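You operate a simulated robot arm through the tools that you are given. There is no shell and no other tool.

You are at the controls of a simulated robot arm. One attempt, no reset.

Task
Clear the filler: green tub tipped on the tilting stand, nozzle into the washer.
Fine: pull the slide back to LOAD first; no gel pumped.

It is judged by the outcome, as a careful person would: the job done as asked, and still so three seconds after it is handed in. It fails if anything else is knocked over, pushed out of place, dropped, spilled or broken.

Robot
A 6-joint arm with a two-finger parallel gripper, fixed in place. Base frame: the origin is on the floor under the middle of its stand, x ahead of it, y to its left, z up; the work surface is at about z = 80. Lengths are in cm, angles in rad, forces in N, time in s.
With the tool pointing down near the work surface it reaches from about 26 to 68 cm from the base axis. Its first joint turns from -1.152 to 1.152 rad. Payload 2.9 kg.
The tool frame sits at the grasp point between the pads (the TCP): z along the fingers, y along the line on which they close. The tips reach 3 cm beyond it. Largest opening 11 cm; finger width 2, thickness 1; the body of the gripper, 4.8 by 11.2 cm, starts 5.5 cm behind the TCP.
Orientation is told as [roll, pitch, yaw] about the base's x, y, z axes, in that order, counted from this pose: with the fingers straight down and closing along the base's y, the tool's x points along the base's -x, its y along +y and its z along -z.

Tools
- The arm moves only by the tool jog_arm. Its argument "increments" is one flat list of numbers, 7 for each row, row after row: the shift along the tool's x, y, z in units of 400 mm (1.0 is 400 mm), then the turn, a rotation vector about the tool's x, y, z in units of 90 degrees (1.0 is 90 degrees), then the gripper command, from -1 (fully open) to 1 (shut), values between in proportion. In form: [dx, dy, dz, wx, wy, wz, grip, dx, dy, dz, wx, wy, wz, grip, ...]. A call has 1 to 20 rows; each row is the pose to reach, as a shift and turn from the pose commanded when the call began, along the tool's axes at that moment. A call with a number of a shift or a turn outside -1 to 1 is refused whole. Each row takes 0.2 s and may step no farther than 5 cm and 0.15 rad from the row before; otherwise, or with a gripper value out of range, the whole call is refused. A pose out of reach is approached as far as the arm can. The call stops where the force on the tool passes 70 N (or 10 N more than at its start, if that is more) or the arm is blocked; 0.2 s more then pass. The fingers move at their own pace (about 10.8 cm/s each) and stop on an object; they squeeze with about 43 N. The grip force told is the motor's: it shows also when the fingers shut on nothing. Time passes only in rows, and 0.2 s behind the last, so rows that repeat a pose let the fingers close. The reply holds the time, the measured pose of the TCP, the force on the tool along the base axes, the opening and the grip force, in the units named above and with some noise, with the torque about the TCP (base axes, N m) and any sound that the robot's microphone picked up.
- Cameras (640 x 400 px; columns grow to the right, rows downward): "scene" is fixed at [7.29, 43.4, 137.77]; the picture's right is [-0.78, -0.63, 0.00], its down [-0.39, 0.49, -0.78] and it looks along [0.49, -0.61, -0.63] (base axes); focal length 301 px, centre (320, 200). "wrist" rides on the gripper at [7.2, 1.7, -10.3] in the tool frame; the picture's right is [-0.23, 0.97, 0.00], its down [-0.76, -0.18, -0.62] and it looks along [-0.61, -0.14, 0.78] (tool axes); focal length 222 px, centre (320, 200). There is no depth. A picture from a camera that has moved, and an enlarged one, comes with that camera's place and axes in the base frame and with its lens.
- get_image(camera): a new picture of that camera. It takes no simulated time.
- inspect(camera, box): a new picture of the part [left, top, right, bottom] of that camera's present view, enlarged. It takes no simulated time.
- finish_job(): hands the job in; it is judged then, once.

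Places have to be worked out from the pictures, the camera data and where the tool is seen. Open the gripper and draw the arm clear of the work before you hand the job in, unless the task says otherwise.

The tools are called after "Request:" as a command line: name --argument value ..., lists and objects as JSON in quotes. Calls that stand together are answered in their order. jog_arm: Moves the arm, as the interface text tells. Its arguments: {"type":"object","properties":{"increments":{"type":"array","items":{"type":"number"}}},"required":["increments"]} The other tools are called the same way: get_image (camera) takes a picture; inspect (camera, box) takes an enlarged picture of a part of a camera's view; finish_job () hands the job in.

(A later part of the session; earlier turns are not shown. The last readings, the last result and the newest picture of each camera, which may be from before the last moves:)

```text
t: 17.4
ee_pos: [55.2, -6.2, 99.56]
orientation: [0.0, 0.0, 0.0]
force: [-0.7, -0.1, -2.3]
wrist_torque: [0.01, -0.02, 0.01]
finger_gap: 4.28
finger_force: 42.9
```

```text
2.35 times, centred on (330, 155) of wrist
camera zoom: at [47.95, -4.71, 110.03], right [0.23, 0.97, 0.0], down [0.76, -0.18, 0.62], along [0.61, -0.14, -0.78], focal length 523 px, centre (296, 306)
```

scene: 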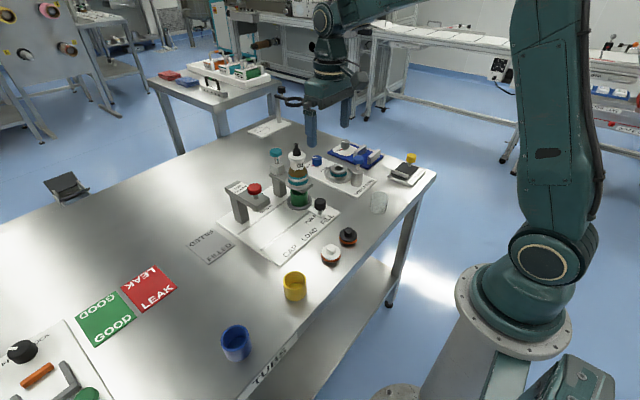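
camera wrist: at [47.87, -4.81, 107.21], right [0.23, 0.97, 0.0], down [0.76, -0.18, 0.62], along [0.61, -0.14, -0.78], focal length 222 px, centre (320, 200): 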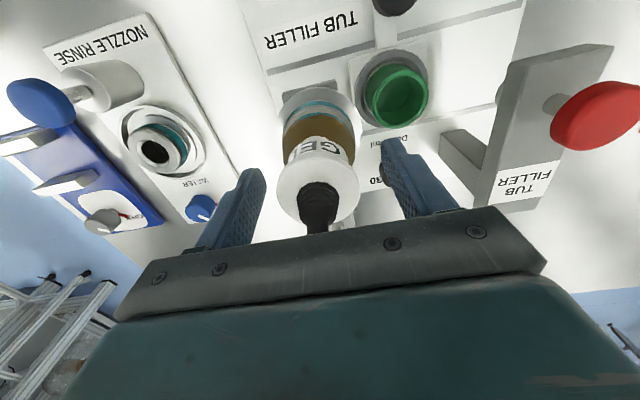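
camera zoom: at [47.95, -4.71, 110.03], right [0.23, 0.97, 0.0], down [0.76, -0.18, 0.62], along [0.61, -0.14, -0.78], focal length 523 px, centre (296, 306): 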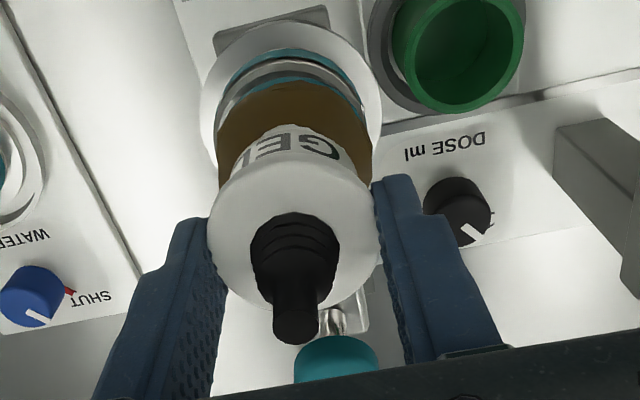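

The fingers rose 2.3 cm but the nozzle only about 1 cm, so it slipped against a tight seat. I look closely at the foot and grip before doing anything more.

Request:
inspect --camera "scene" --box '[278, 130, 318, 190]'

Request:
inspect --camera "wrist" --box '[280, 70, 380, 150]'

```text
6.67 times, centred on (298, 160) of scene
camera zoom: at [7.3, 43.4, 137.77], right [-0.78, -0.63, 0.0], down [-0.39, 0.49, -0.78], along [0.49, -0.61, -0.63], focal length 2008 px, centre (467, 467)
```

zoom: 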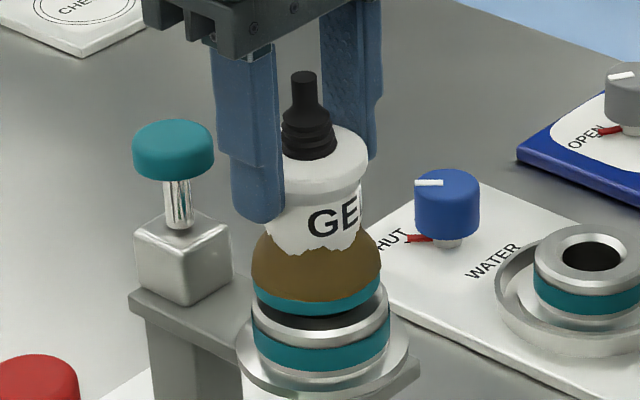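

```text
5.00 times, centred on (330, 110) of wrist
camera zoom: at [47.95, -4.71, 110.03], right [0.23, 0.97, 0.0], down [0.76, -0.18, 0.62], along [0.61, -0.14, -0.78], focal length 1111 px, centre (270, 650)
```

zoom: 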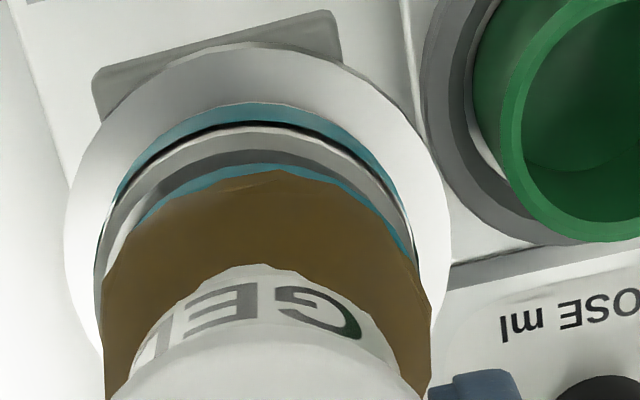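

The foot teal band is out of the socket by ~1 cm. I wait in place for two rows to see whether the hold is stable.

Request:
jog_arm --increments '[0, 0, 0, 0, 0, 0, 1, 0, 0, 0, 0, 0, 0, 1]'

Request:
inspect --camera "scene" --box '[278, 130, 318, 190]'

```text
t: 18.0
ee_pos: [55.18, -6.22, 99.59]
orientation: [0.001, 0.0, 0.0]
force: [0.3, 0.5, -0.9]
wrist_torque: [0.03, 0.03, 0.0]
finger_gap: 4.3
finger_force: 42.4
```

```text
6.67 times, centred on (298, 160) of scene
camera zoom: at [7.3, 43.4, 137.77], right [-0.78, -0.63, 0.0], down [-0.39, 0.49, -0.78], along [0.49, -0.61, -0.63], focal length 2008 px, centre (467, 467)
```

zoom: 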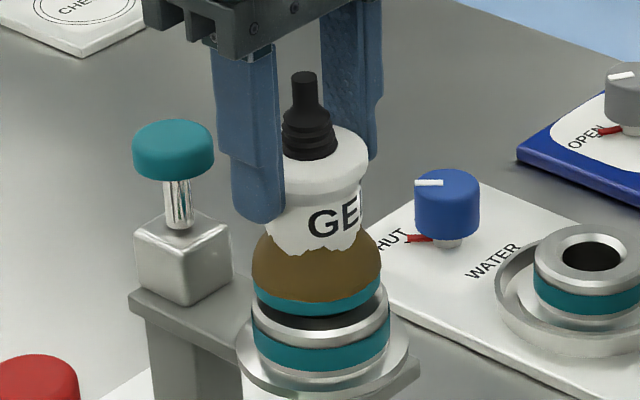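

The hold is steady. I raise just 0.5 cm more, slowly, to see whether the nozzle now follows without slip.

Request:
jog_arm --increments '[0, 0, -0.003, 0, 0, 0, 1, 0, 0, -0.006, 0, 0, 0, 1, 0, 0, -0.009, 0, 0, 0, 1, 0, 0, -0.0125, 0, 0, 0, 1]'

Request:
inspect --camera "scene" --box '[278, 130, 318, 190]'

```text
t: 19.0
ee_pos: [55.22, -6.28, 100.11]
orientation: [0.001, 0.001, 0.001]
force: [0.1, -0.4, 0.1]
wrist_torque: [-0.05, -0.02, 0.02]
finger_gap: 4.27
finger_force: 43.3
```

```text
6.67 times, centred on (298, 160) of scene
camera zoom: at [7.3, 43.4, 137.77], right [-0.78, -0.63, 0.0], down [-0.39, 0.49, -0.78], along [0.49, -0.61, -0.63], focal length 2008 px, centre (467, 467)
```

zoom: 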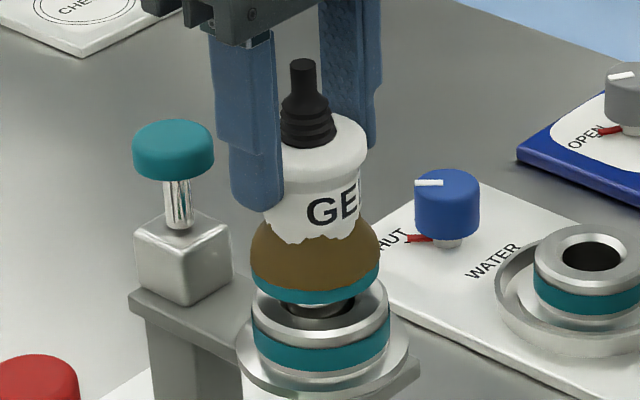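

The nozzle now follows the fingers without slip (its spigot is showing). I keep lifting gently to clear the socket.

Request:
jog_arm --increments '[0, 0, -0.01, 0, 0, 0, 1, 0, 0, -0.022, 0, 0, 0, 1, 0, 0, -0.037, 0, 0, 0, 1, 0, 0, -0.055, 0, 0, 0, 1, 0, 0, -0.075, 0, 0, 0, 1, 0, 0, -0.1, 0, 0, 0, 1, 0, 0, -0.125, 0, 0, 0, 1, 0, 0, -0.145, 0, 0, 0, 1, 0, 0, -0.155, 0, 0, 0, 1]'

Request:
inspect --camera "scene" --box '[258, 100, 338, 190]'

Request:
get_image --camera "wrist"

```text
t: 21.0
ee_pos: [55.27, -6.47, 106.31]
orientation: [0.0, 0.001, 0.001]
force: [-0.3, -0.1, -0.6]
wrist_torque: [-0.01, 0.02, 0.01]
finger_gap: 4.28
finger_force: 42.9
```

```text
4.44 times, centred on (298, 145) of scene
camera zoom: at [7.3, 43.4, 137.77], right [-0.78, -0.63, 0.0], down [-0.39, 0.49, -0.78], along [0.49, -0.61, -0.63], focal length 1339 px, centre (418, 444)
```

zoom: 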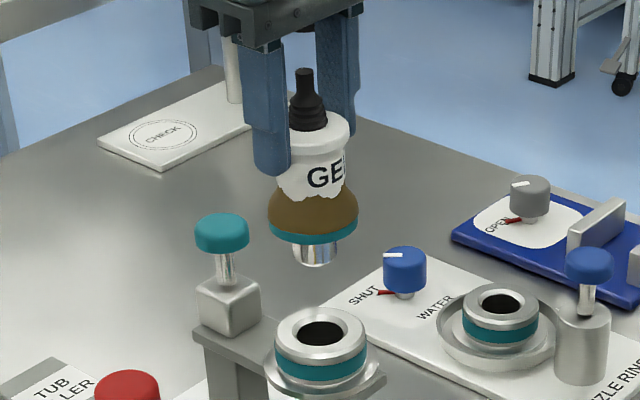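

```text
taken
camera wrist: at [47.99, -4.84, 116.72], right [0.23, 0.97, 0.0], down [0.76, -0.18, 0.62], along [0.61, -0.14, -0.78], focal length 222 px, centre (320, 200)
```

wrist: 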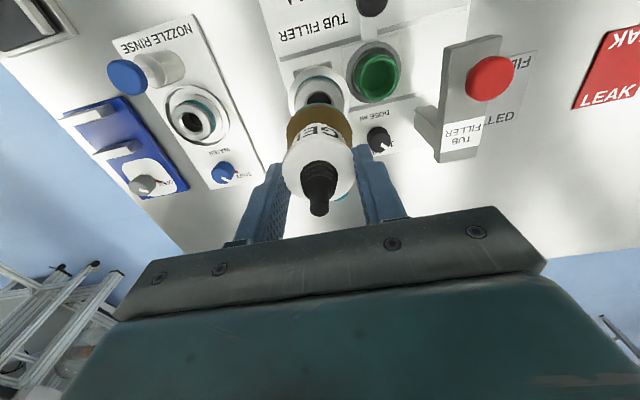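

The nozzle is free, hanging straight with its spigot about 1.5 cm long. Washer socket relative to the filler socket is about (−0.1, −19.3, −7.7), so I carry it level to about (55.1, −25.7) at this height.

Request:
jog_arm --increments '[0, -0.02, -0.005, 0, 0, 0, 1, 0, -0.06, -0.01, 0, 0, 0, 1, 0, -0.115, -0.01, 0, 0, 0, 1, 0, -0.175, -0.01, 0, 0, 0, 1, 0.001, -0.235, -0.01, 0, 0, 0, 1, 0.002, -0.295, -0.01, 0, 0, 0, 1, 0.003, -0.355, -0.01, 0, 0, 0, 1, 0.004, -0.41, -0.01, 0, 0, 0, 1, 0.004, -0.455, -0.01, 0, 0, 0, 1, 0.004, -0.481, -0.01, 0, 0, 0, 1, 0.004, -0.481, -0.01, 0, 0, 0, 1]'

Request:
get_image --camera "wrist"

Request:
inspect --camera "scene" --box '[290, 90, 390, 200]'

```text
t: 23.4
ee_pos: [55.12, -25.65, 106.6]
orientation: [0.001, -0.001, 0.0]
force: [0.0, 0.1, -1.3]
wrist_torque: [0.0, 0.01, -0.03]
finger_gap: 4.29
finger_force: 43.1
```

```text
taken
camera wrist: at [47.8, -24.0, 116.9], right [0.23, 0.97, 0.0], down [0.76, -0.18, 0.62], along [0.61, -0.14, -0.78], focal length 222 px, centre (320, 200)
```

wrist: 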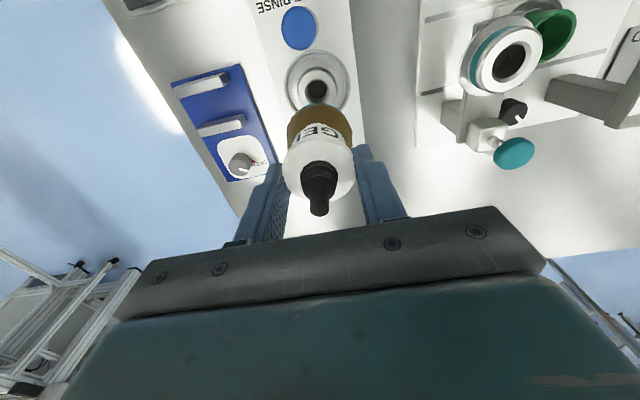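

```text
3.64 times, centred on (340, 145) of scene
camera zoom: at [7.3, 43.39, 137.77], right [-0.78, -0.63, 0.0], down [-0.39, 0.49, -0.78], along [0.49, -0.61, -0.63], focal length 1096 px, centre (247, 400)
```

zoom: 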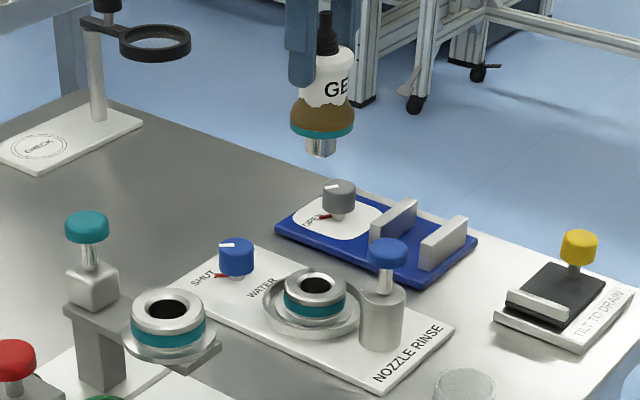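

Both views show the spigot nearly over the washer hole; I zoom in both to measure the remaining offset.

Request:
inspect --camera "wrist" --box '[270, 40, 370, 140]'

Request:
inspect --camera "scene" --box '[315, 115, 365, 195]'

```text
4.00 times, centred on (320, 90) of wrist
camera zoom: at [47.8, -24.0, 116.9], right [0.23, 0.97, 0.0], down [0.76, -0.18, 0.62], along [0.61, -0.14, -0.78], focal length 888 px, centre (320, 640)
```

zoom: 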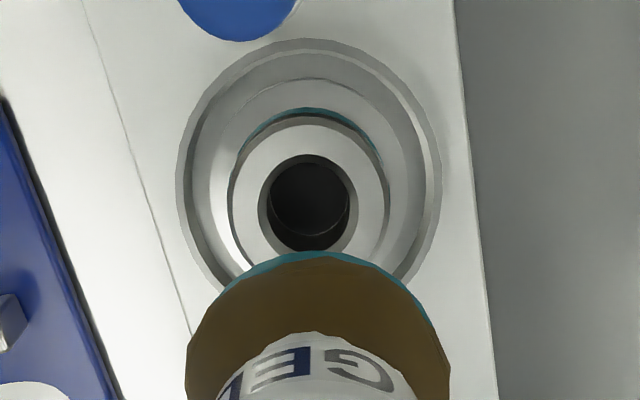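

```text
5.00 times, centred on (340, 155) of scene
camera zoom: at [7.3, 43.39, 137.77], right [-0.78, -0.63, 0.0], down [-0.39, 0.49, -0.78], along [0.49, -0.61, -0.63], focal length 1506 px, centre (220, 425)
```

zoom: 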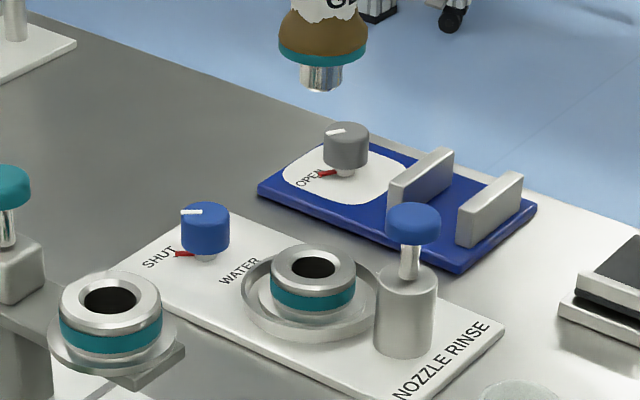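

The hole sits about 0.2 cm toward −y from the nozzle axis. I correct that and descend to about 3.5 cm above seating, then look again.

Request:
jog_arm --increments '[0, -0.005, 0.04, 0, 0, 0, 1, 0, -0.005, 0.09, 0, 0, 0, 1, 0, -0.005, 0.14, 0, 0, 0, 1, 0, -0.005, 0.19, 0, 0, 0, 1, 0, -0.005, 0.24, 0, 0, 0, 1, 0, -0.005, 0.28, 0, 0, 0, 1, 0, -0.005, 0.3, 0, 0, 0, 1, 0, -0.005, 0.3, 0, 0, 0, 1]'

Request:
inspect --camera "wrist" --box '[250, 60, 390, 230]'

Request:
inspect --camera "scene" --box '[315, 125, 365, 195]'

```text
t: 25.2
ee_pos: [55.2, -25.73, 94.54]
orientation: [-0.001, -0.001, -0.001]
force: [0.1, 0.1, -0.9]
wrist_torque: [0.01, -0.01, 0.01]
finger_gap: 4.28
finger_force: 42.7
```

```text
2.35 times, centred on (320, 145) of wrist
camera zoom: at [47.88, -24.17, 104.99], right [0.23, 0.97, 0.0], down [0.76, -0.18, 0.62], along [0.61, -0.14, -0.78], focal length 523 px, centre (320, 329)
```

zoom: 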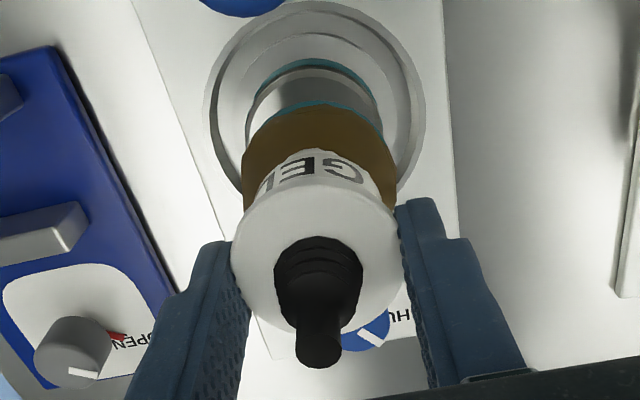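

```text
5.71 times, centred on (340, 160) of scene
camera zoom: at [7.3, 43.39, 137.77], right [-0.78, -0.63, 0.0], down [-0.39, 0.49, -0.78], along [0.49, -0.61, -0.63], focal length 1722 px, centre (206, 429)
```

zoom: 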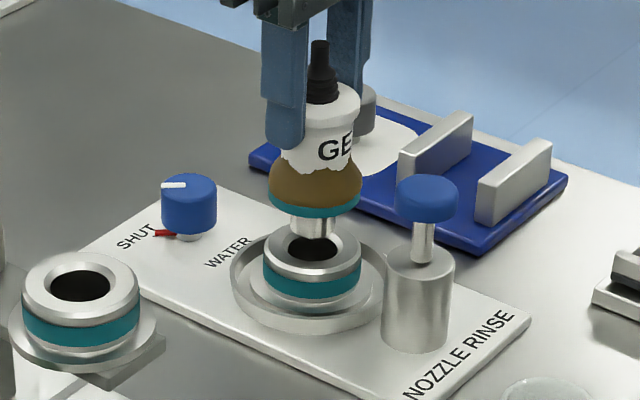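

Alignment is within ~0.15 cm; I nudge 0.12 cm more toward −y and lower the spigot gently into the hole.

Request:
jog_arm --increments '[0, -0.003, 0, 0, 0, 0, 1, 0, -0.003, 0.012, 0, 0, 0, 1, 0, -0.003, 0.024, 0, 0, 0, 1, 0, -0.003, 0.036, 0, 0, 0, 1, 0, -0.003, 0.048, 0, 0, 0, 1, 0, -0.003, 0.06, 0, 0, 0, 1]'

Request:
inspect --camera "wrist" --box '[250, 60, 390, 230]'

Request:
inspect --camera "scene" --box '[315, 125, 365, 195]'

```text
t: 26.6
ee_pos: [54.99, -25.89, 92.3]
orientation: [0.0, 0.0, 0.001]
force: [0.4, -0.1, -0.9]
wrist_torque: [0.0, -0.1, 0.01]
finger_gap: 4.28
finger_force: 42.9
```

```text
2.35 times, centred on (320, 145) of wrist
camera zoom: at [47.78, -24.29, 102.63], right [0.23, 0.97, 0.0], down [0.76, -0.18, 0.62], along [0.61, -0.14, -0.78], focal length 523 px, centre (320, 329)
```

zoom: 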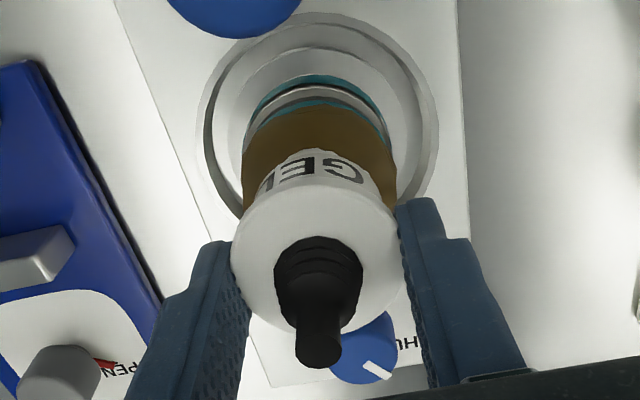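

```text
5.71 times, centred on (340, 160) of scene
camera zoom: at [7.3, 43.39, 137.77], right [-0.78, -0.63, 0.0], down [-0.39, 0.49, -0.78], along [0.49, -0.61, -0.63], focal length 1722 px, centre (206, 429)
```

zoom: 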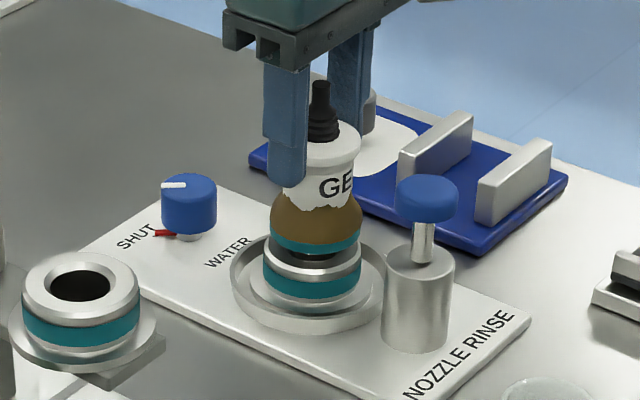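

The spigot has entered the hole cleanly (force near zero). I lower the last ~1.3 cm in small steps.

Request:
jog_arm --increments '[0, 0, 0.007, 0, 0, 0, 1, 0, 0, 0.014, 0, 0, 0, 1, 0, 0, 0.021, 0, 0, 0, 1, 0, 0, 0.028, 0, 0, 0, 1, 0, 0, 0.032, 0, 0, 0, 1]'

Request:
inspect --camera "wrist" --box '[250, 60, 390, 230]'

Request:
inspect --camera "scene" --box '[315, 125, 365, 195]'

```text
t: 27.8
ee_pos: [54.99, -25.99, 91.05]
orientation: [0.001, 0.0, 0.001]
force: [-5.0, 1.2, 3.8]
wrist_torque: [0.22, 0.3, 0.04]
finger_gap: 4.26
finger_force: 43.7
```

```text
2.35 times, centred on (320, 145) of wrist
camera zoom: at [47.8, -24.3, 101.5], right [0.23, 0.97, 0.0], down [0.76, -0.18, 0.62], along [0.61, -0.14, -0.78], focal length 523 px, centre (320, 329)
```

zoom: 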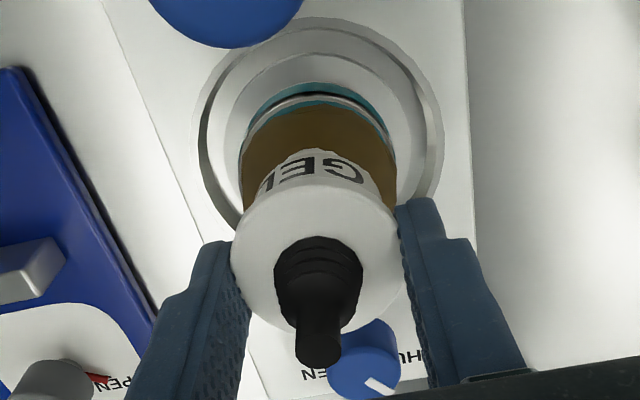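

```text
5.71 times, centred on (340, 160) of scene
camera zoom: at [7.28, 43.4, 137.76], right [-0.78, -0.63, 0.0], down [-0.39, 0.49, -0.78], along [0.49, -0.61, -0.63], focal length 1722 px, centre (206, 429)
```

zoom: 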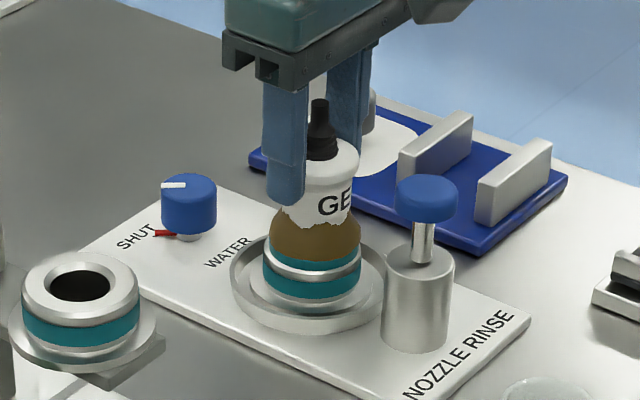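

Contact force of ~4 N up: it seems to be touching the seat. I zoom on the seam to compare with how it sat in the filler.

Request:
inspect --camera "scene" --box '[323, 150, 363, 190]'

Request:
inspect --camera "wrist" --box '[290, 75, 370, 125]'

```text
10.00 times, centred on (343, 170) of scene
camera zoom: at [7.28, 43.4, 137.76], right [-0.78, -0.63, 0.0], down [-0.39, 0.49, -0.78], along [0.49, -0.61, -0.63], focal length 3013 px, centre (90, 500)
```

zoom: 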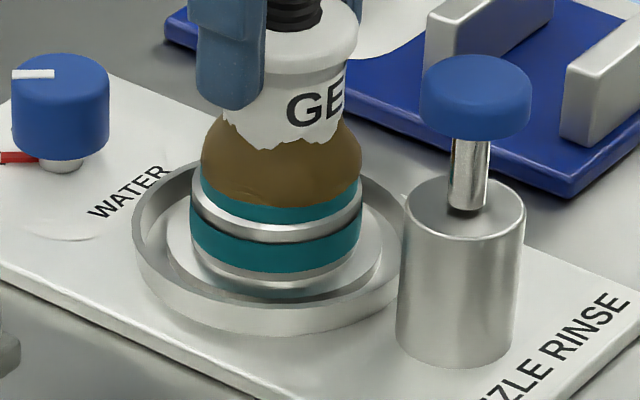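

```text
8.00 times, centred on (330, 100) of wrist
camera zoom: at [47.8, -24.3, 101.5], right [0.23, 0.97, 0.0], down [0.76, -0.18, 0.62], along [0.61, -0.14, -0.78], focal length 1777 px, centre (240, 1000)
```

zoom: 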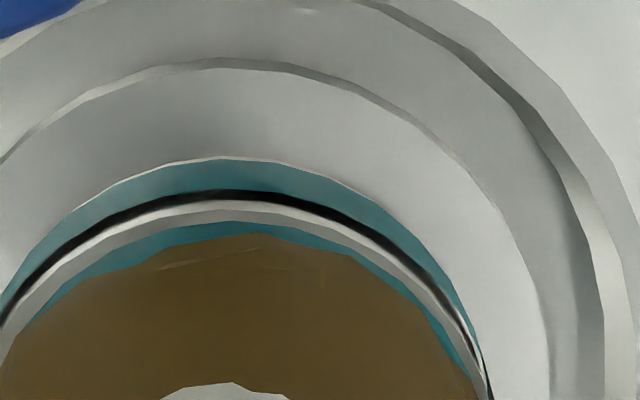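

The foot sits on the ring just as it did in the filler. I ease down 1 mm, open the fingers to ~7 cm, and rise straight up.

Request:
jog_arm --increments '[0.001, 0, 0.0025, 0, 0, 0, 1, 0.001, 0, 0.0025, 0, 0, 0, 0.1, 0.001, 0, 0.0025, 0, 0, 0, -0.27, 0.001, 0, 0.0025, 0, 0, 0, -0.27]'

Request:
inspect --camera "scene" --box '[315, 125, 365, 195]'

Request:
inspect --camera "wrist" --box '[250, 60, 390, 230]'

```text
t: 28.8
ee_pos: [55.05, -25.91, 91.07]
orientation: [0.0, 0.0, 0.0]
force: [0.1, -0.7, 0.8]
wrist_torque: [0.01, -0.01, 0.01]
finger_gap: 6.97
finger_force: 0.1
```

```text
5.71 times, centred on (340, 160) of scene
camera zoom: at [7.29, 43.4, 137.77], right [-0.78, -0.63, 0.0], down [-0.39, 0.49, -0.78], along [0.49, -0.61, -0.63], focal length 1722 px, centre (206, 429)
```

zoom: 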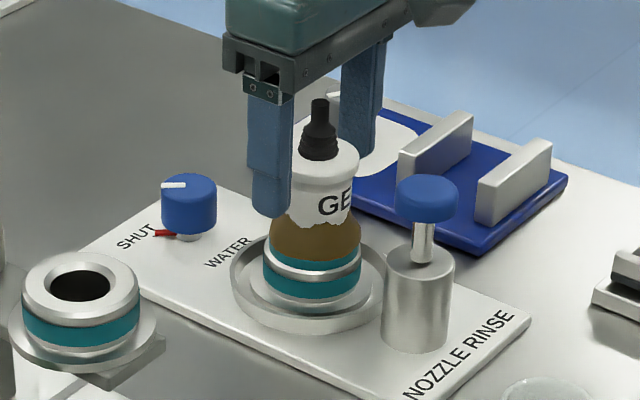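

```text
2.35 times, centred on (320, 145) of wrist
camera zoom: at [47.77, -24.29, 101.37], right [0.23, 0.97, 0.0], down [0.76, -0.18, 0.62], along [0.61, -0.14, -0.78], focal length 523 px, centre (320, 329)
```

zoom: 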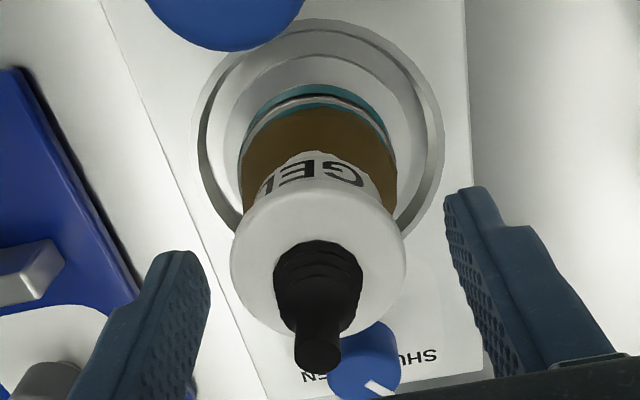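

The nozzle stands upright in the washer on its own. I rise straight up clear of it.

Request:
jog_arm --increments '[0, 0, -0.03, 0, 0, 0, -0.27, 0, 0, -0.09, 0, 0, 0, -0.27, 0, 0, -0.18, 0, 0, 0, -0.27, 0, 0, -0.29, 0, 0, 0, -0.27, 0, 0, -0.4, 0, 0, 0, -0.27, 0, 0, -0.5, 0, 0, 0, -0.27]'

Request:
inspect --camera "scene" --box '[315, 125, 365, 195]'

Request:
get_image --camera "wrist"

```text
t: 30.2
ee_pos: [55.3, -26.01, 110.82]
orientation: [-0.001, 0.002, 0.0]
force: [0.2, -0.2, -1.0]
wrist_torque: [0.02, 0.01, 0.03]
finger_gap: 6.96
finger_force: 0.0
```

```text
5.71 times, centred on (340, 160) of scene
camera zoom: at [7.3, 43.4, 137.77], right [-0.78, -0.63, 0.0], down [-0.39, 0.49, -0.78], along [0.49, -0.61, -0.63], focal length 1722 px, centre (206, 429)
```

zoom: 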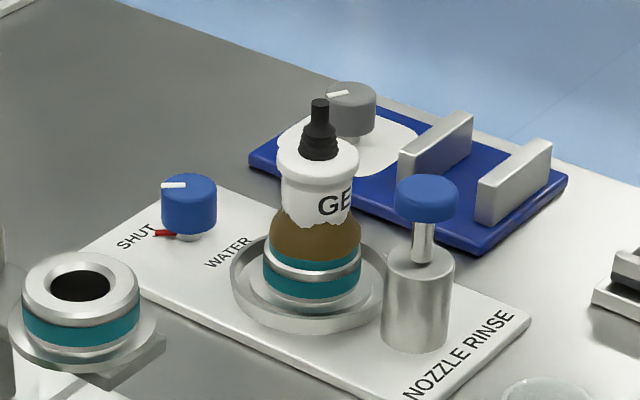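

```text
taken
camera wrist: at [48.03, -24.51, 121.22], right [0.23, 0.97, 0.0], down [0.76, -0.18, 0.62], along [0.61, -0.14, -0.78], focal length 222 px, centre (320, 200)
```

wrist: 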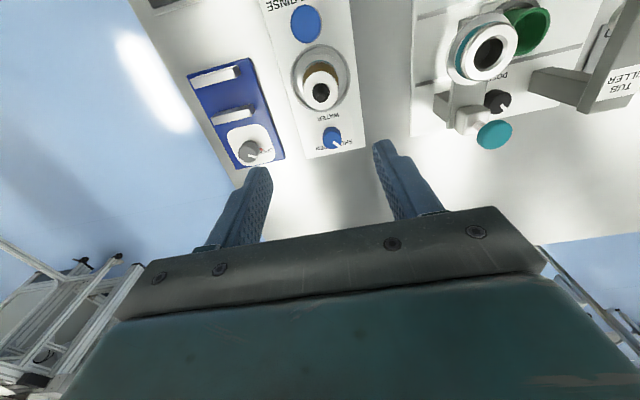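

Nozzle rests upright in the washer. Next I bring the wrist camera over the tilting stand to understand its hinge, lip and knob.

Request:
jog_arm --increments '[0.08, -0.04, 0.02, 0, 0, 0, -0.27, 0.165, -0.08, 0.045, 0, 0, 0, -0.27, 0.25, -0.125, 0.07, 0, 0, 0, -0.27, 0.335, -0.165, 0.095, 0, 0, 0, -0.27, 0.42, -0.21, 0.12, 0, 0, 0, -0.27, 0.5075, -0.25, 0.145, 0, 0, 0, -0.27, 0.5075, -0.25, 0.145, 0, 0, 0, -0.27]'

Request:
get_image --camera "wrist"

Request:
inspect --camera "wrist" --box '[180, 20, 400, 200]'

Request:
inspect --camera "scene" --box '[375, 140, 443, 195]'

```text
t: 31.8
ee_pos: [34.62, -35.96, 105.19]
orientation: [0.0, -0.001, 0.0]
force: [0.8, -0.3, 0.6]
wrist_torque: [0.0, -0.01, 0.02]
finger_gap: 7.01
finger_force: 0.1
```

```text
taken
camera wrist: at [27.34, -34.34, 115.55], right [0.23, 0.97, 0.0], down [0.76, -0.18, 0.62], along [0.61, -0.14, -0.78], focal length 222 px, centre (320, 200)
```

wrist: 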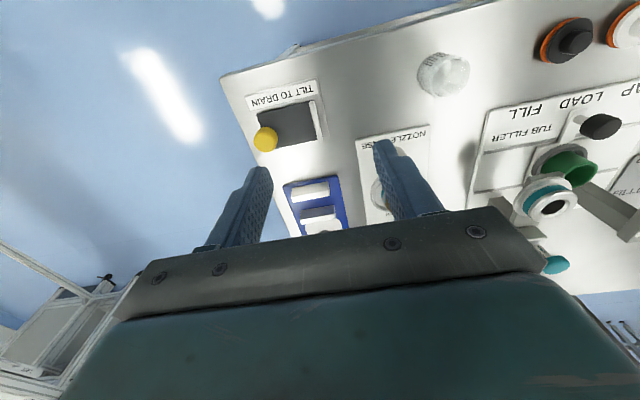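

```text
2.22 times, centred on (290, 110) of wrist
camera zoom: at [27.34, -34.34, 115.55], right [0.23, 0.97, 0.0], down [0.76, -0.18, 0.62], along [0.61, -0.14, -0.78], focal length 494 px, centre (387, 400)
```

zoom: 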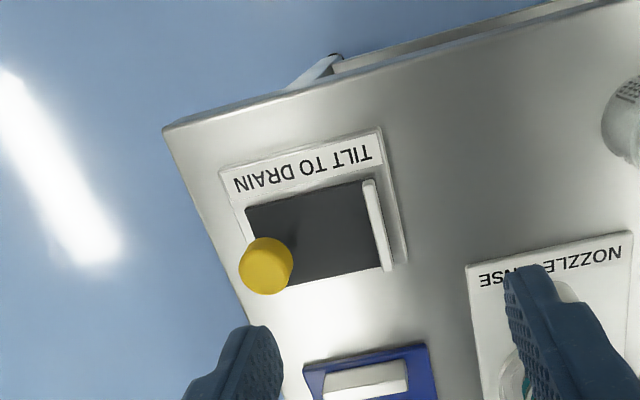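

```text
7.27 times, centred on (409, 168) of scene
camera zoom: at [7.29, 43.39, 137.77], right [-0.78, -0.63, 0.0], down [-0.39, 0.49, -0.78], along [0.49, -0.61, -0.63], focal length 2191 px, centre (-327, 436)
```

zoom: 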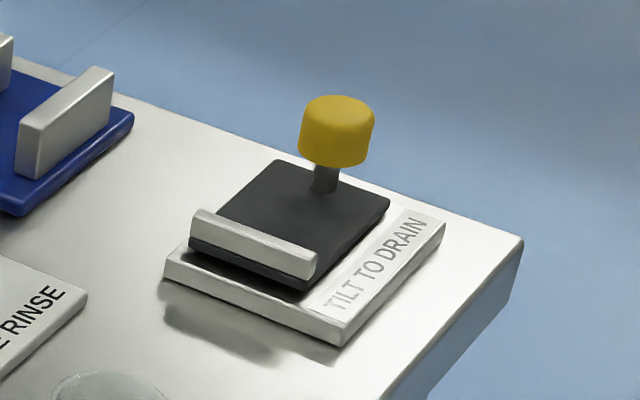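

The stand's plate spans roughly x 35.6–41.9, y −45.5…−37.2, top z≈81.8, lip at the +y end and yellow knob near (38.2, −44.2, top 85.8). I move the camera closer to measure the free space for the tub.

Request:
jog_arm --increments '[-0.02, -0.03, 0.07, 0, 0, 0, -0.27, -0.045, -0.07, 0.15, 0, 0, 0, -0.27, -0.07, -0.11, 0.23, 0, 0, 0, -0.27, -0.09, -0.1435, 0.29, 0, 0, 0, -0.27, -0.09, -0.1435, 0.305, 0, 0, 0, -0.27]'

Request:
get_image --camera "wrist"

Request:
inspect --camera "wrist" --box '[200, 50, 440, 220]'

```text
t: 33.0
ee_pos: [38.35, -41.75, 92.91]
orientation: [0.002, 0.001, -0.001]
force: [-0.1, -0.2, 0.5]
wrist_torque: [0.04, -0.01, -0.03]
finger_gap: 6.99
finger_force: 0.0
```

```text
taken
camera wrist: at [31.03, -40.12, 103.34], right [0.23, 0.97, 0.0], down [0.76, -0.18, 0.62], along [0.61, -0.14, -0.78], focal length 222 px, centre (320, 200)
```

wrist: 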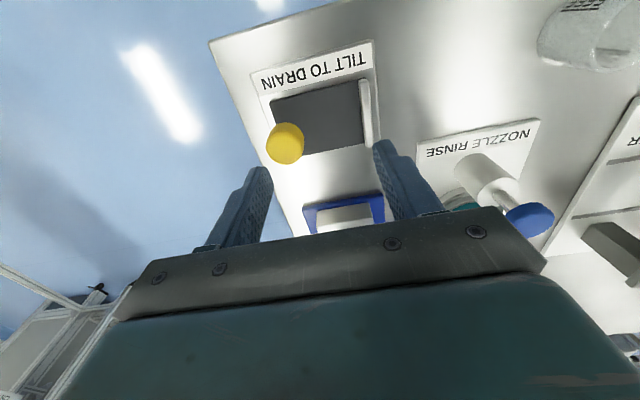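

```text
2.35 times, centred on (320, 135) of wrist
camera zoom: at [31.03, -40.12, 103.34], right [0.23, 0.97, 0.0], down [0.76, -0.18, 0.62], along [0.61, -0.14, -0.78], focal length 523 px, centre (320, 353)
```

zoom: 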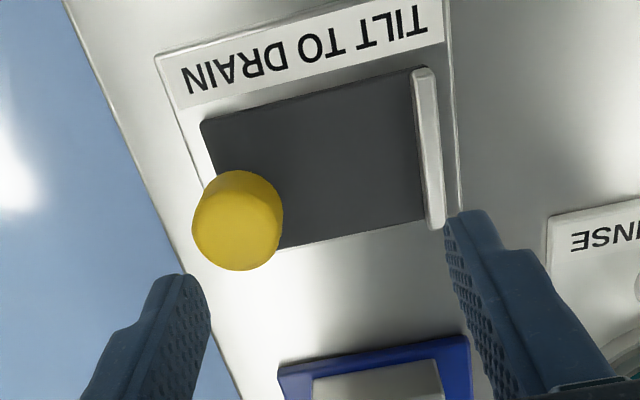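

The free length on the plate between lip (inner edge y≈−37.6) and knob (inner edge y≈−43.2) is about 5.6 cm, so the 5 cm tub must be set with the fingers closing along x. I rise and turn the gripper to yaw +90° here, checking that the arm can hold that yaw at the stand.

Request:
jog_arm --increments '[0, 0, -0.04, 0, 0, -0.09, -0.27, 0, 0, -0.1, 0, 0, -0.18, -0.27, 0, 0, -0.17, 0, 0, -0.27, -0.27, 0, 0, -0.24, 0, 0, -0.36, -0.27, 0, 0, -0.31, 0, 0, -0.45, -0.27, 0, 0, -0.375, 0, 0, -0.54, -0.27, 0, 0, -0.375, 0, 0, -0.63, -0.27, 0, 0, -0.375, 0, 0, -0.72, -0.27, 0, 0, -0.375, 0, 0, -0.81, -0.27, 0, 0, -0.375, 0, 0, -0.9, -0.27, 0, 0, -0.375, 0, 0, -0.96, -0.27, 0, 0, -0.375, 0, 0, -1.0, -0.27, 0, 0, -0.375, 0, 0, -1.0, -0.27]'

Request:
get_image --camera "wrist"

Request:
get_image --camera "scene"

```text
t: 35.8
ee_pos: [38.44, -41.62, 107.93]
orientation: [-0.001, 0.0, 1.571]
force: [-0.9, -0.2, -0.3]
wrist_torque: [0.03, -0.01, -0.03]
finger_gap: 7.0
finger_force: 0.1
```

```text
taken
camera wrist: at [36.63, -48.99, 118.32], right [-0.97, 0.23, 0.0], down [0.18, 0.76, 0.62], along [0.14, 0.61, -0.78], focal length 222 px, centre (320, 200)
```

wrist: 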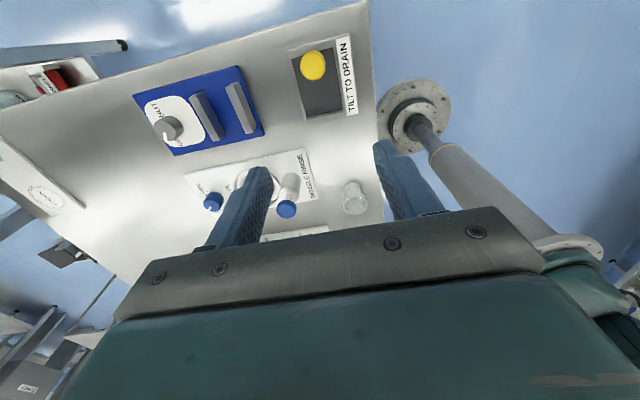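

```text
taken
```

scene: 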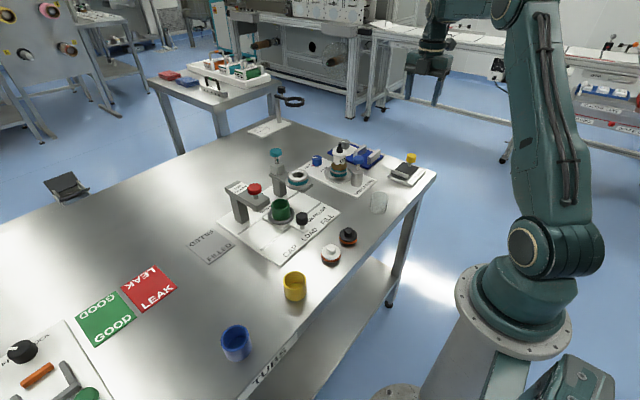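

Yaw +90° is reachable at the stand. From this new viewpoint I zoom on the stand to refine its geometry.

Request:
inspect --camera "wrist" --box '[270, 20, 380, 140]'

Request:
inspect --camera "scene" --box '[385, 145, 435, 190]'

```text
3.33 times, centred on (325, 80) of wrist
camera zoom: at [36.63, -48.99, 118.32], right [-0.97, 0.23, 0.0], down [0.18, 0.76, 0.62], along [0.14, 0.61, -0.78], focal length 740 px, centre (303, 600)
```

zoom: 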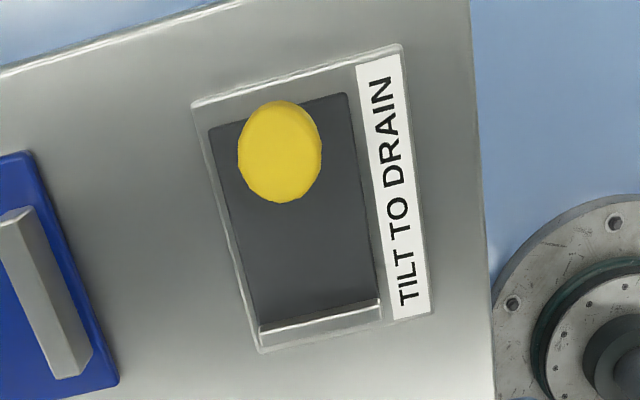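

```text
8.89 times, centred on (410, 168) of scene
camera zoom: at [7.29, 43.4, 137.77], right [-0.78, -0.63, 0.0], down [-0.39, 0.49, -0.78], along [0.49, -0.61, -0.63], focal length 2678 px, centre (-480, 489)
```

zoom: 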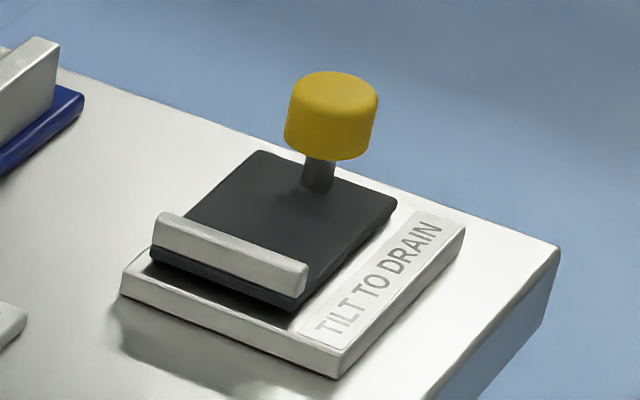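

Lip inner edge y≈−37.55, knob centre ≈(38.4, −44.65): the tub's centre should land near (38.75, −40.2). Now I travel high over to the tub at LOAD, keeping yaw +90°.

Request:
jog_arm --increments '[-0.05, -0.02, 0, 0, 0, 0, -0.27, -0.14, -0.055, 0, 0, 0, 0, -0.27, -0.24, -0.095, 0, 0, 0, 0, -0.27, -0.34, -0.135, 0, 0, 0, 0, -0.27, -0.44, -0.175, 0, 0, 0, 0, -0.27, -0.54, -0.215, 0, 0, 0, 0, -0.27, -0.64, -0.25, 0, 0, 0, 0, -0.27, -0.73, -0.285, 0, 0, 0, 0, -0.27, -0.82, -0.32, 0, 0, 0, 0, -0.27, -0.9, -0.35, 0, 0, 0, 0, -0.27, -0.9, -0.35, 0, 0, 0, 0, -0.27]'

Request:
get_image --camera "wrist"

```text
t: 38.2
ee_pos: [52.19, -5.84, 108.24]
orientation: [0.002, 0.001, 1.57]
force: [0.7, -0.6, -0.1]
wrist_torque: [0.02, -0.02, 0.0]
finger_gap: 7.0
finger_force: 0.1
```

```text
taken
camera wrist: at [50.6, -13.0, 118.55], right [-0.97, 0.23, 0.0], down [0.18, 0.76, 0.62], along [0.14, 0.61, -0.78], focal length 222 px, centre (320, 200)
```

wrist: 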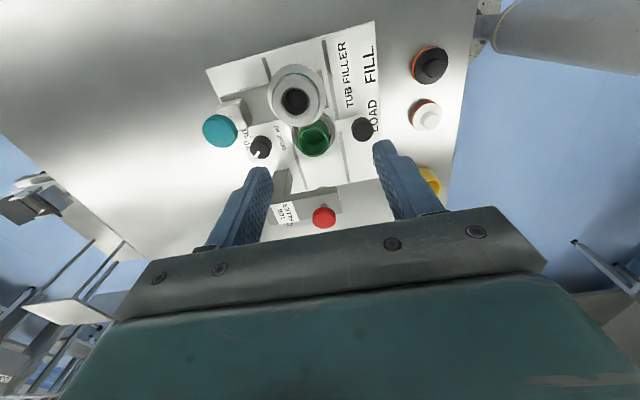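

I continue to directly above the tub at LOAD, lowering to TCP z≈100 for a closer check.

Request:
jog_arm --increments '[-0.06, -0.025, 0.03, 0, 0, 0, -0.27, -0.12, -0.05, 0.08, 0, 0, 0, -0.27, -0.1735, -0.0728, 0.15, 0, 0, 0, -0.27, -0.1735, -0.0728, 0.206, 0, 0, 0, -0.27, -0.1735, -0.0728, 0.206, 0, 0, 0, -0.27]'

Request:
get_image --camera "wrist"

Request:
inspect --camera "wrist" --box '[250, 60, 410, 230]'

Request:
inspect --camera "scene" --box '[220, 100, 350, 240]'

```text
t: 39.4
ee_pos: [55.37, 1.33, 99.62]
orientation: [0.0, 0.0, 1.572]
force: [-0.2, -0.1, -0.1]
wrist_torque: [0.02, 0.02, 0.0]
finger_gap: 6.99
finger_force: 0.1
```

```text
taken
camera wrist: at [53.58, -6.02, 110.01], right [-0.97, 0.23, 0.0], down [0.18, 0.76, 0.62], along [0.14, 0.61, -0.78], focal length 222 px, centre (320, 200)
```

wrist: 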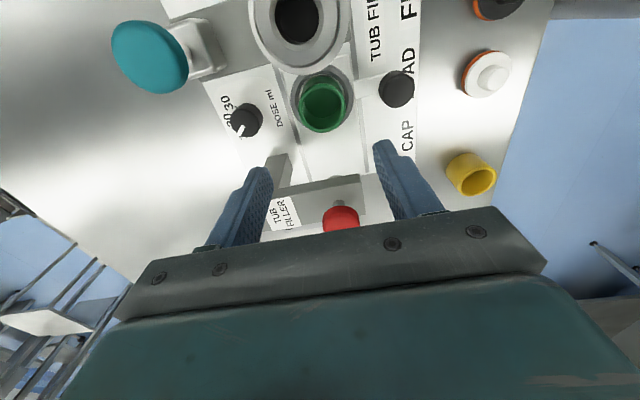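

```text
2.35 times, centred on (330, 145) of wrist
camera zoom: at [53.58, -6.02, 110.01], right [-0.97, 0.23, 0.0], down [0.18, 0.76, 0.62], along [0.14, 0.61, -0.78], focal length 523 px, centre (296, 329)
```

zoom: 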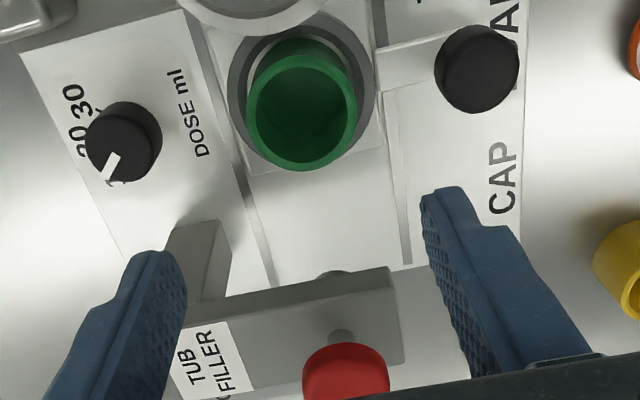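

```text
2.86 times, centred on (285, 170) of scene
camera zoom: at [7.29, 43.4, 137.77], right [-0.78, -0.63, 0.0], down [-0.39, 0.49, -0.78], along [0.49, -0.61, -0.63], focal length 861 px, centre (420, 286)
```

zoom: 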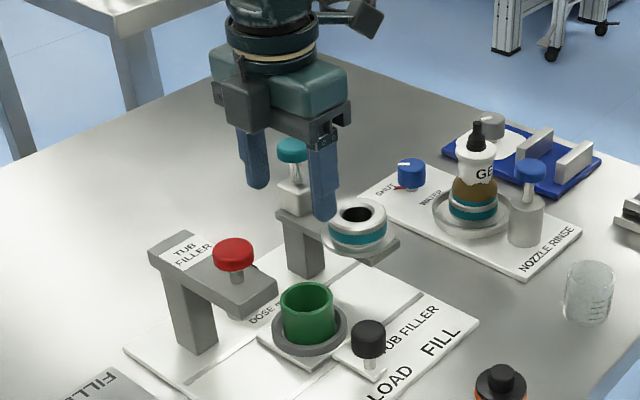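

Before descending I need to know how far the dark housing on the gripper's +y side sticks out relative to the cap bracket. I zoom on the gripper and the bracket.

Request:
inspect --camera "scene" --box '[280, 90, 360, 180]'

Request:
inspect --camera "scene" --box '[220, 170, 320, 240]'

```text
4.44 times, centred on (320, 135) of scene
camera zoom: at [7.29, 43.4, 137.77], right [-0.78, -0.63, 0.0], down [-0.39, 0.49, -0.78], along [0.49, -0.61, -0.63], focal length 1339 px, centre (320, 489)
```

zoom: 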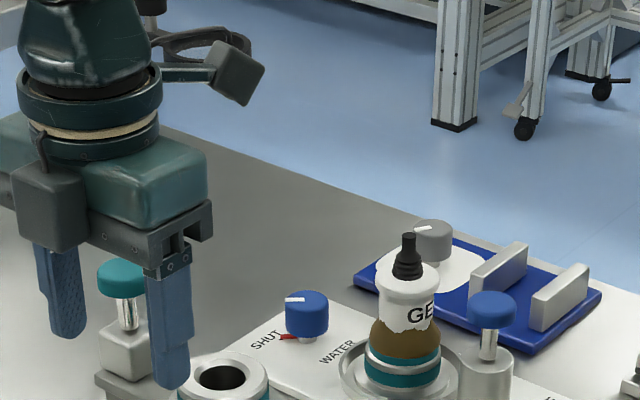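

```text
5.71 times, centred on (270, 205) of scene
camera zoom: at [7.29, 43.4, 137.77], right [-0.78, -0.63, 0.0], down [-0.39, 0.49, -0.78], along [0.49, -0.61, -0.63], focal length 1722 px, centre (606, 171)
```

zoom: 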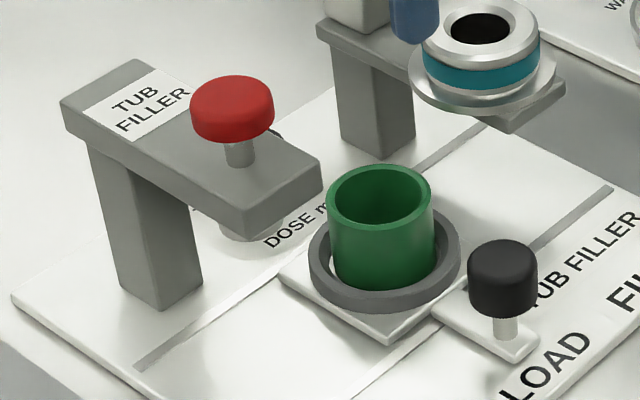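

The housing reaches about 5 cm out toward +y, too close to the cap bracket (its near face y≈6.2, top z≈92.5). I lean the gripper 12° back toward −y about the finger-closing axis, which keeps the pads square to the tub but gains clearance.

Request:
jog_arm --increments '[0.002, 0.004, 0, 0, -0.045, 0, -0.27, 0.005, 0.009, 0, 0, -0.09, 0, -0.27, 0.005, 0.009, 0, 0, -0.1333, 0, -0.27, 0.005, 0.009, 0, 0, -0.1333, 0, -0.27]'

Request:
inspect --camera "wrist" --box '[230, 40, 430, 230]'

Request:
inspect --camera "scene" --box '[220, 90, 350, 240]'

```text
t: 40.4
ee_pos: [54.8, 1.09, 99.66]
orientation: [0.0, -0.209, 1.572]
force: [0.0, -0.3, 0.3]
wrist_torque: [0.0, 0.02, -0.01]
finger_gap: 6.98
finger_force: 0.0
```

```text
2.11 times, centred on (330, 135) of wrist
camera zoom: at [53.16, -8.25, 108.32], right [-0.97, 0.22, 0.05], down [0.18, 0.61, 0.77], along [0.14, 0.76, -0.64], focal length 468 px, centre (299, 337)
```

zoom: 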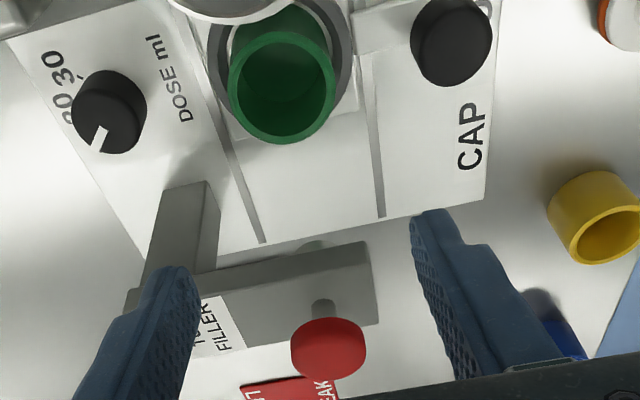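

```text
2.67 times, centred on (285, 165) of scene
camera zoom: at [7.3, 43.39, 137.77], right [-0.78, -0.63, 0.0], down [-0.39, 0.49, -0.78], along [0.49, -0.61, -0.63], focal length 803 px, centre (413, 293)
```

zoom: 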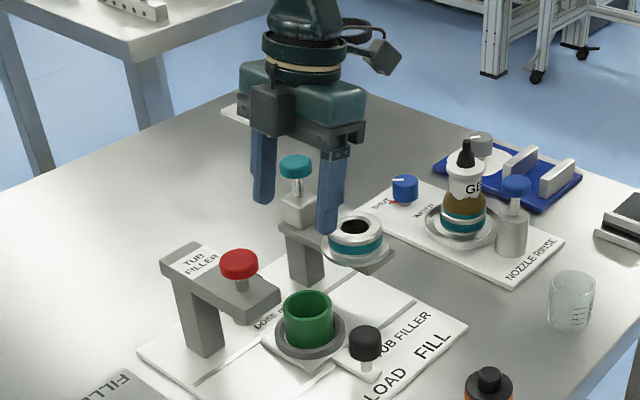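

Leaning works. I descend two-thirds of the way vertically (TCP to z≈90.5) and check the clearances to the bracket and the empty filler socket.

Request:
jog_arm --increments '[0.013, 0, 0.055, 0, 0, 0, -0.27, 0.026, 0, 0.11, 0, 0, 0, -0.27, 0.039, 0, 0.165, 0, 0, 0, -0.27, 0.0535, 0, 0.223, 0, 0, 0, -0.27, 0.0535, 0, 0.223, 0, 0, 0, -0.27]'

Request:
inspect --camera "wrist" --box '[200, 0, 460, 230]'

Request:
inspect --camera "scene" --box '[220, 130, 350, 240]'

```text
t: 41.6
ee_pos: [54.81, 0.8, 90.32]
orientation: [0.0, -0.209, 1.57]
force: [0.0, -0.2, 0.7]
wrist_torque: [-0.05, -0.01, 0.03]
finger_gap: 6.99
finger_force: 0.1
```

```text
1.74 times, centred on (330, 115) of wrist
camera zoom: at [53.29, -8.49, 99.03], right [-0.97, 0.22, 0.05], down [0.18, 0.62, 0.77], along [0.14, 0.76, -0.64], focal length 386 px, centre (303, 348)
```

zoom: 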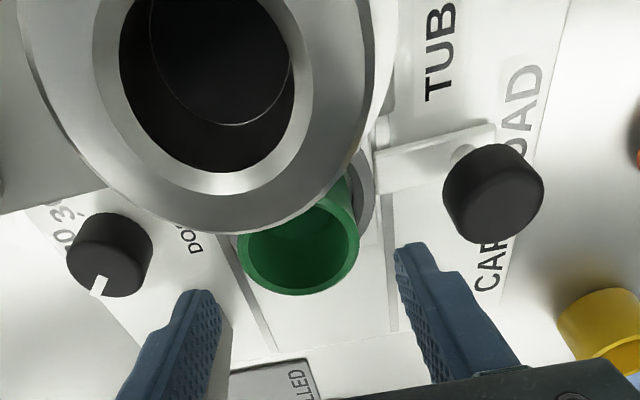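

```text
3.64 times, centred on (285, 185) of scene
camera zoom: at [7.29, 43.4, 137.77], right [-0.78, -0.63, 0.0], down [-0.39, 0.49, -0.78], along [0.49, -0.61, -0.63], focal length 1096 px, centre (447, 254)
```

zoom: 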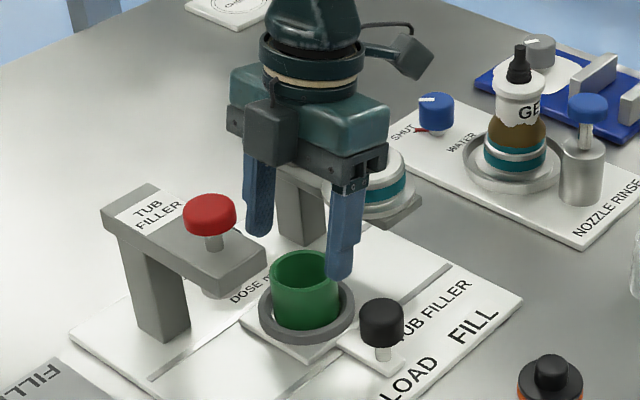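

Tub rim centre reads (54.8, 1.12), matching the fingers. I go down another 2 cm and check the housing against the bracket.

Request:
jog_arm --increments '[0.0052, 0, 0.0245, 0, 0, 0, -0.27, 0.0105, 0, 0.049, 0, 0, 0, -0.27, 0.0105, 0, 0.049, 0, 0, 0, -0.27]'

Request:
inspect --camera "scene" --box '[230, 130, 330, 220]'

Request:
inspect --camera "wrist" --box '[200, 0, 460, 230]'

```text
t: 42.4
ee_pos: [54.86, 0.84, 88.43]
orientation: [0.001, -0.21, 1.571]
force: [-0.4, 0.3, -0.6]
wrist_torque: [0.04, 0.06, -0.01]
finger_gap: 7.0
finger_force: 0.2
```

```text
4.44 times, centred on (280, 175) of scene
camera zoom: at [7.29, 43.4, 137.77], right [-0.78, -0.63, 0.0], down [-0.39, 0.49, -0.78], along [0.49, -0.61, -0.63], focal length 1339 px, centre (498, 311)
```

zoom: 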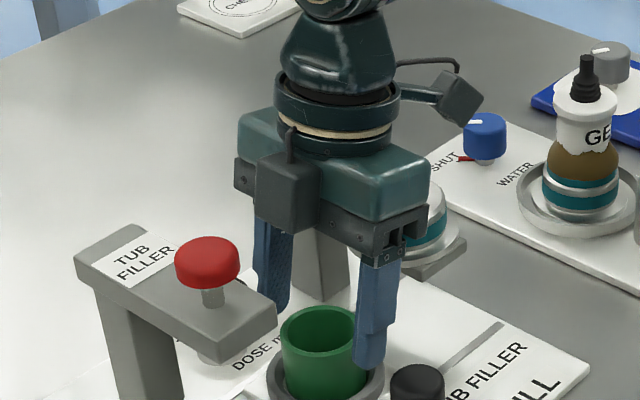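

```text
1.74 times, centred on (330, 115) of wrist
camera zoom: at [53.17, -8.52, 97.09], right [-0.97, 0.22, 0.05], down [0.18, 0.62, 0.77], along [0.14, 0.76, -0.64], focal length 386 px, centre (303, 348)
```

zoom: 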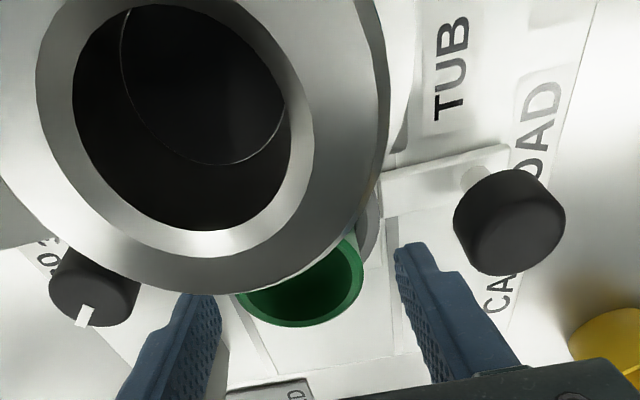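

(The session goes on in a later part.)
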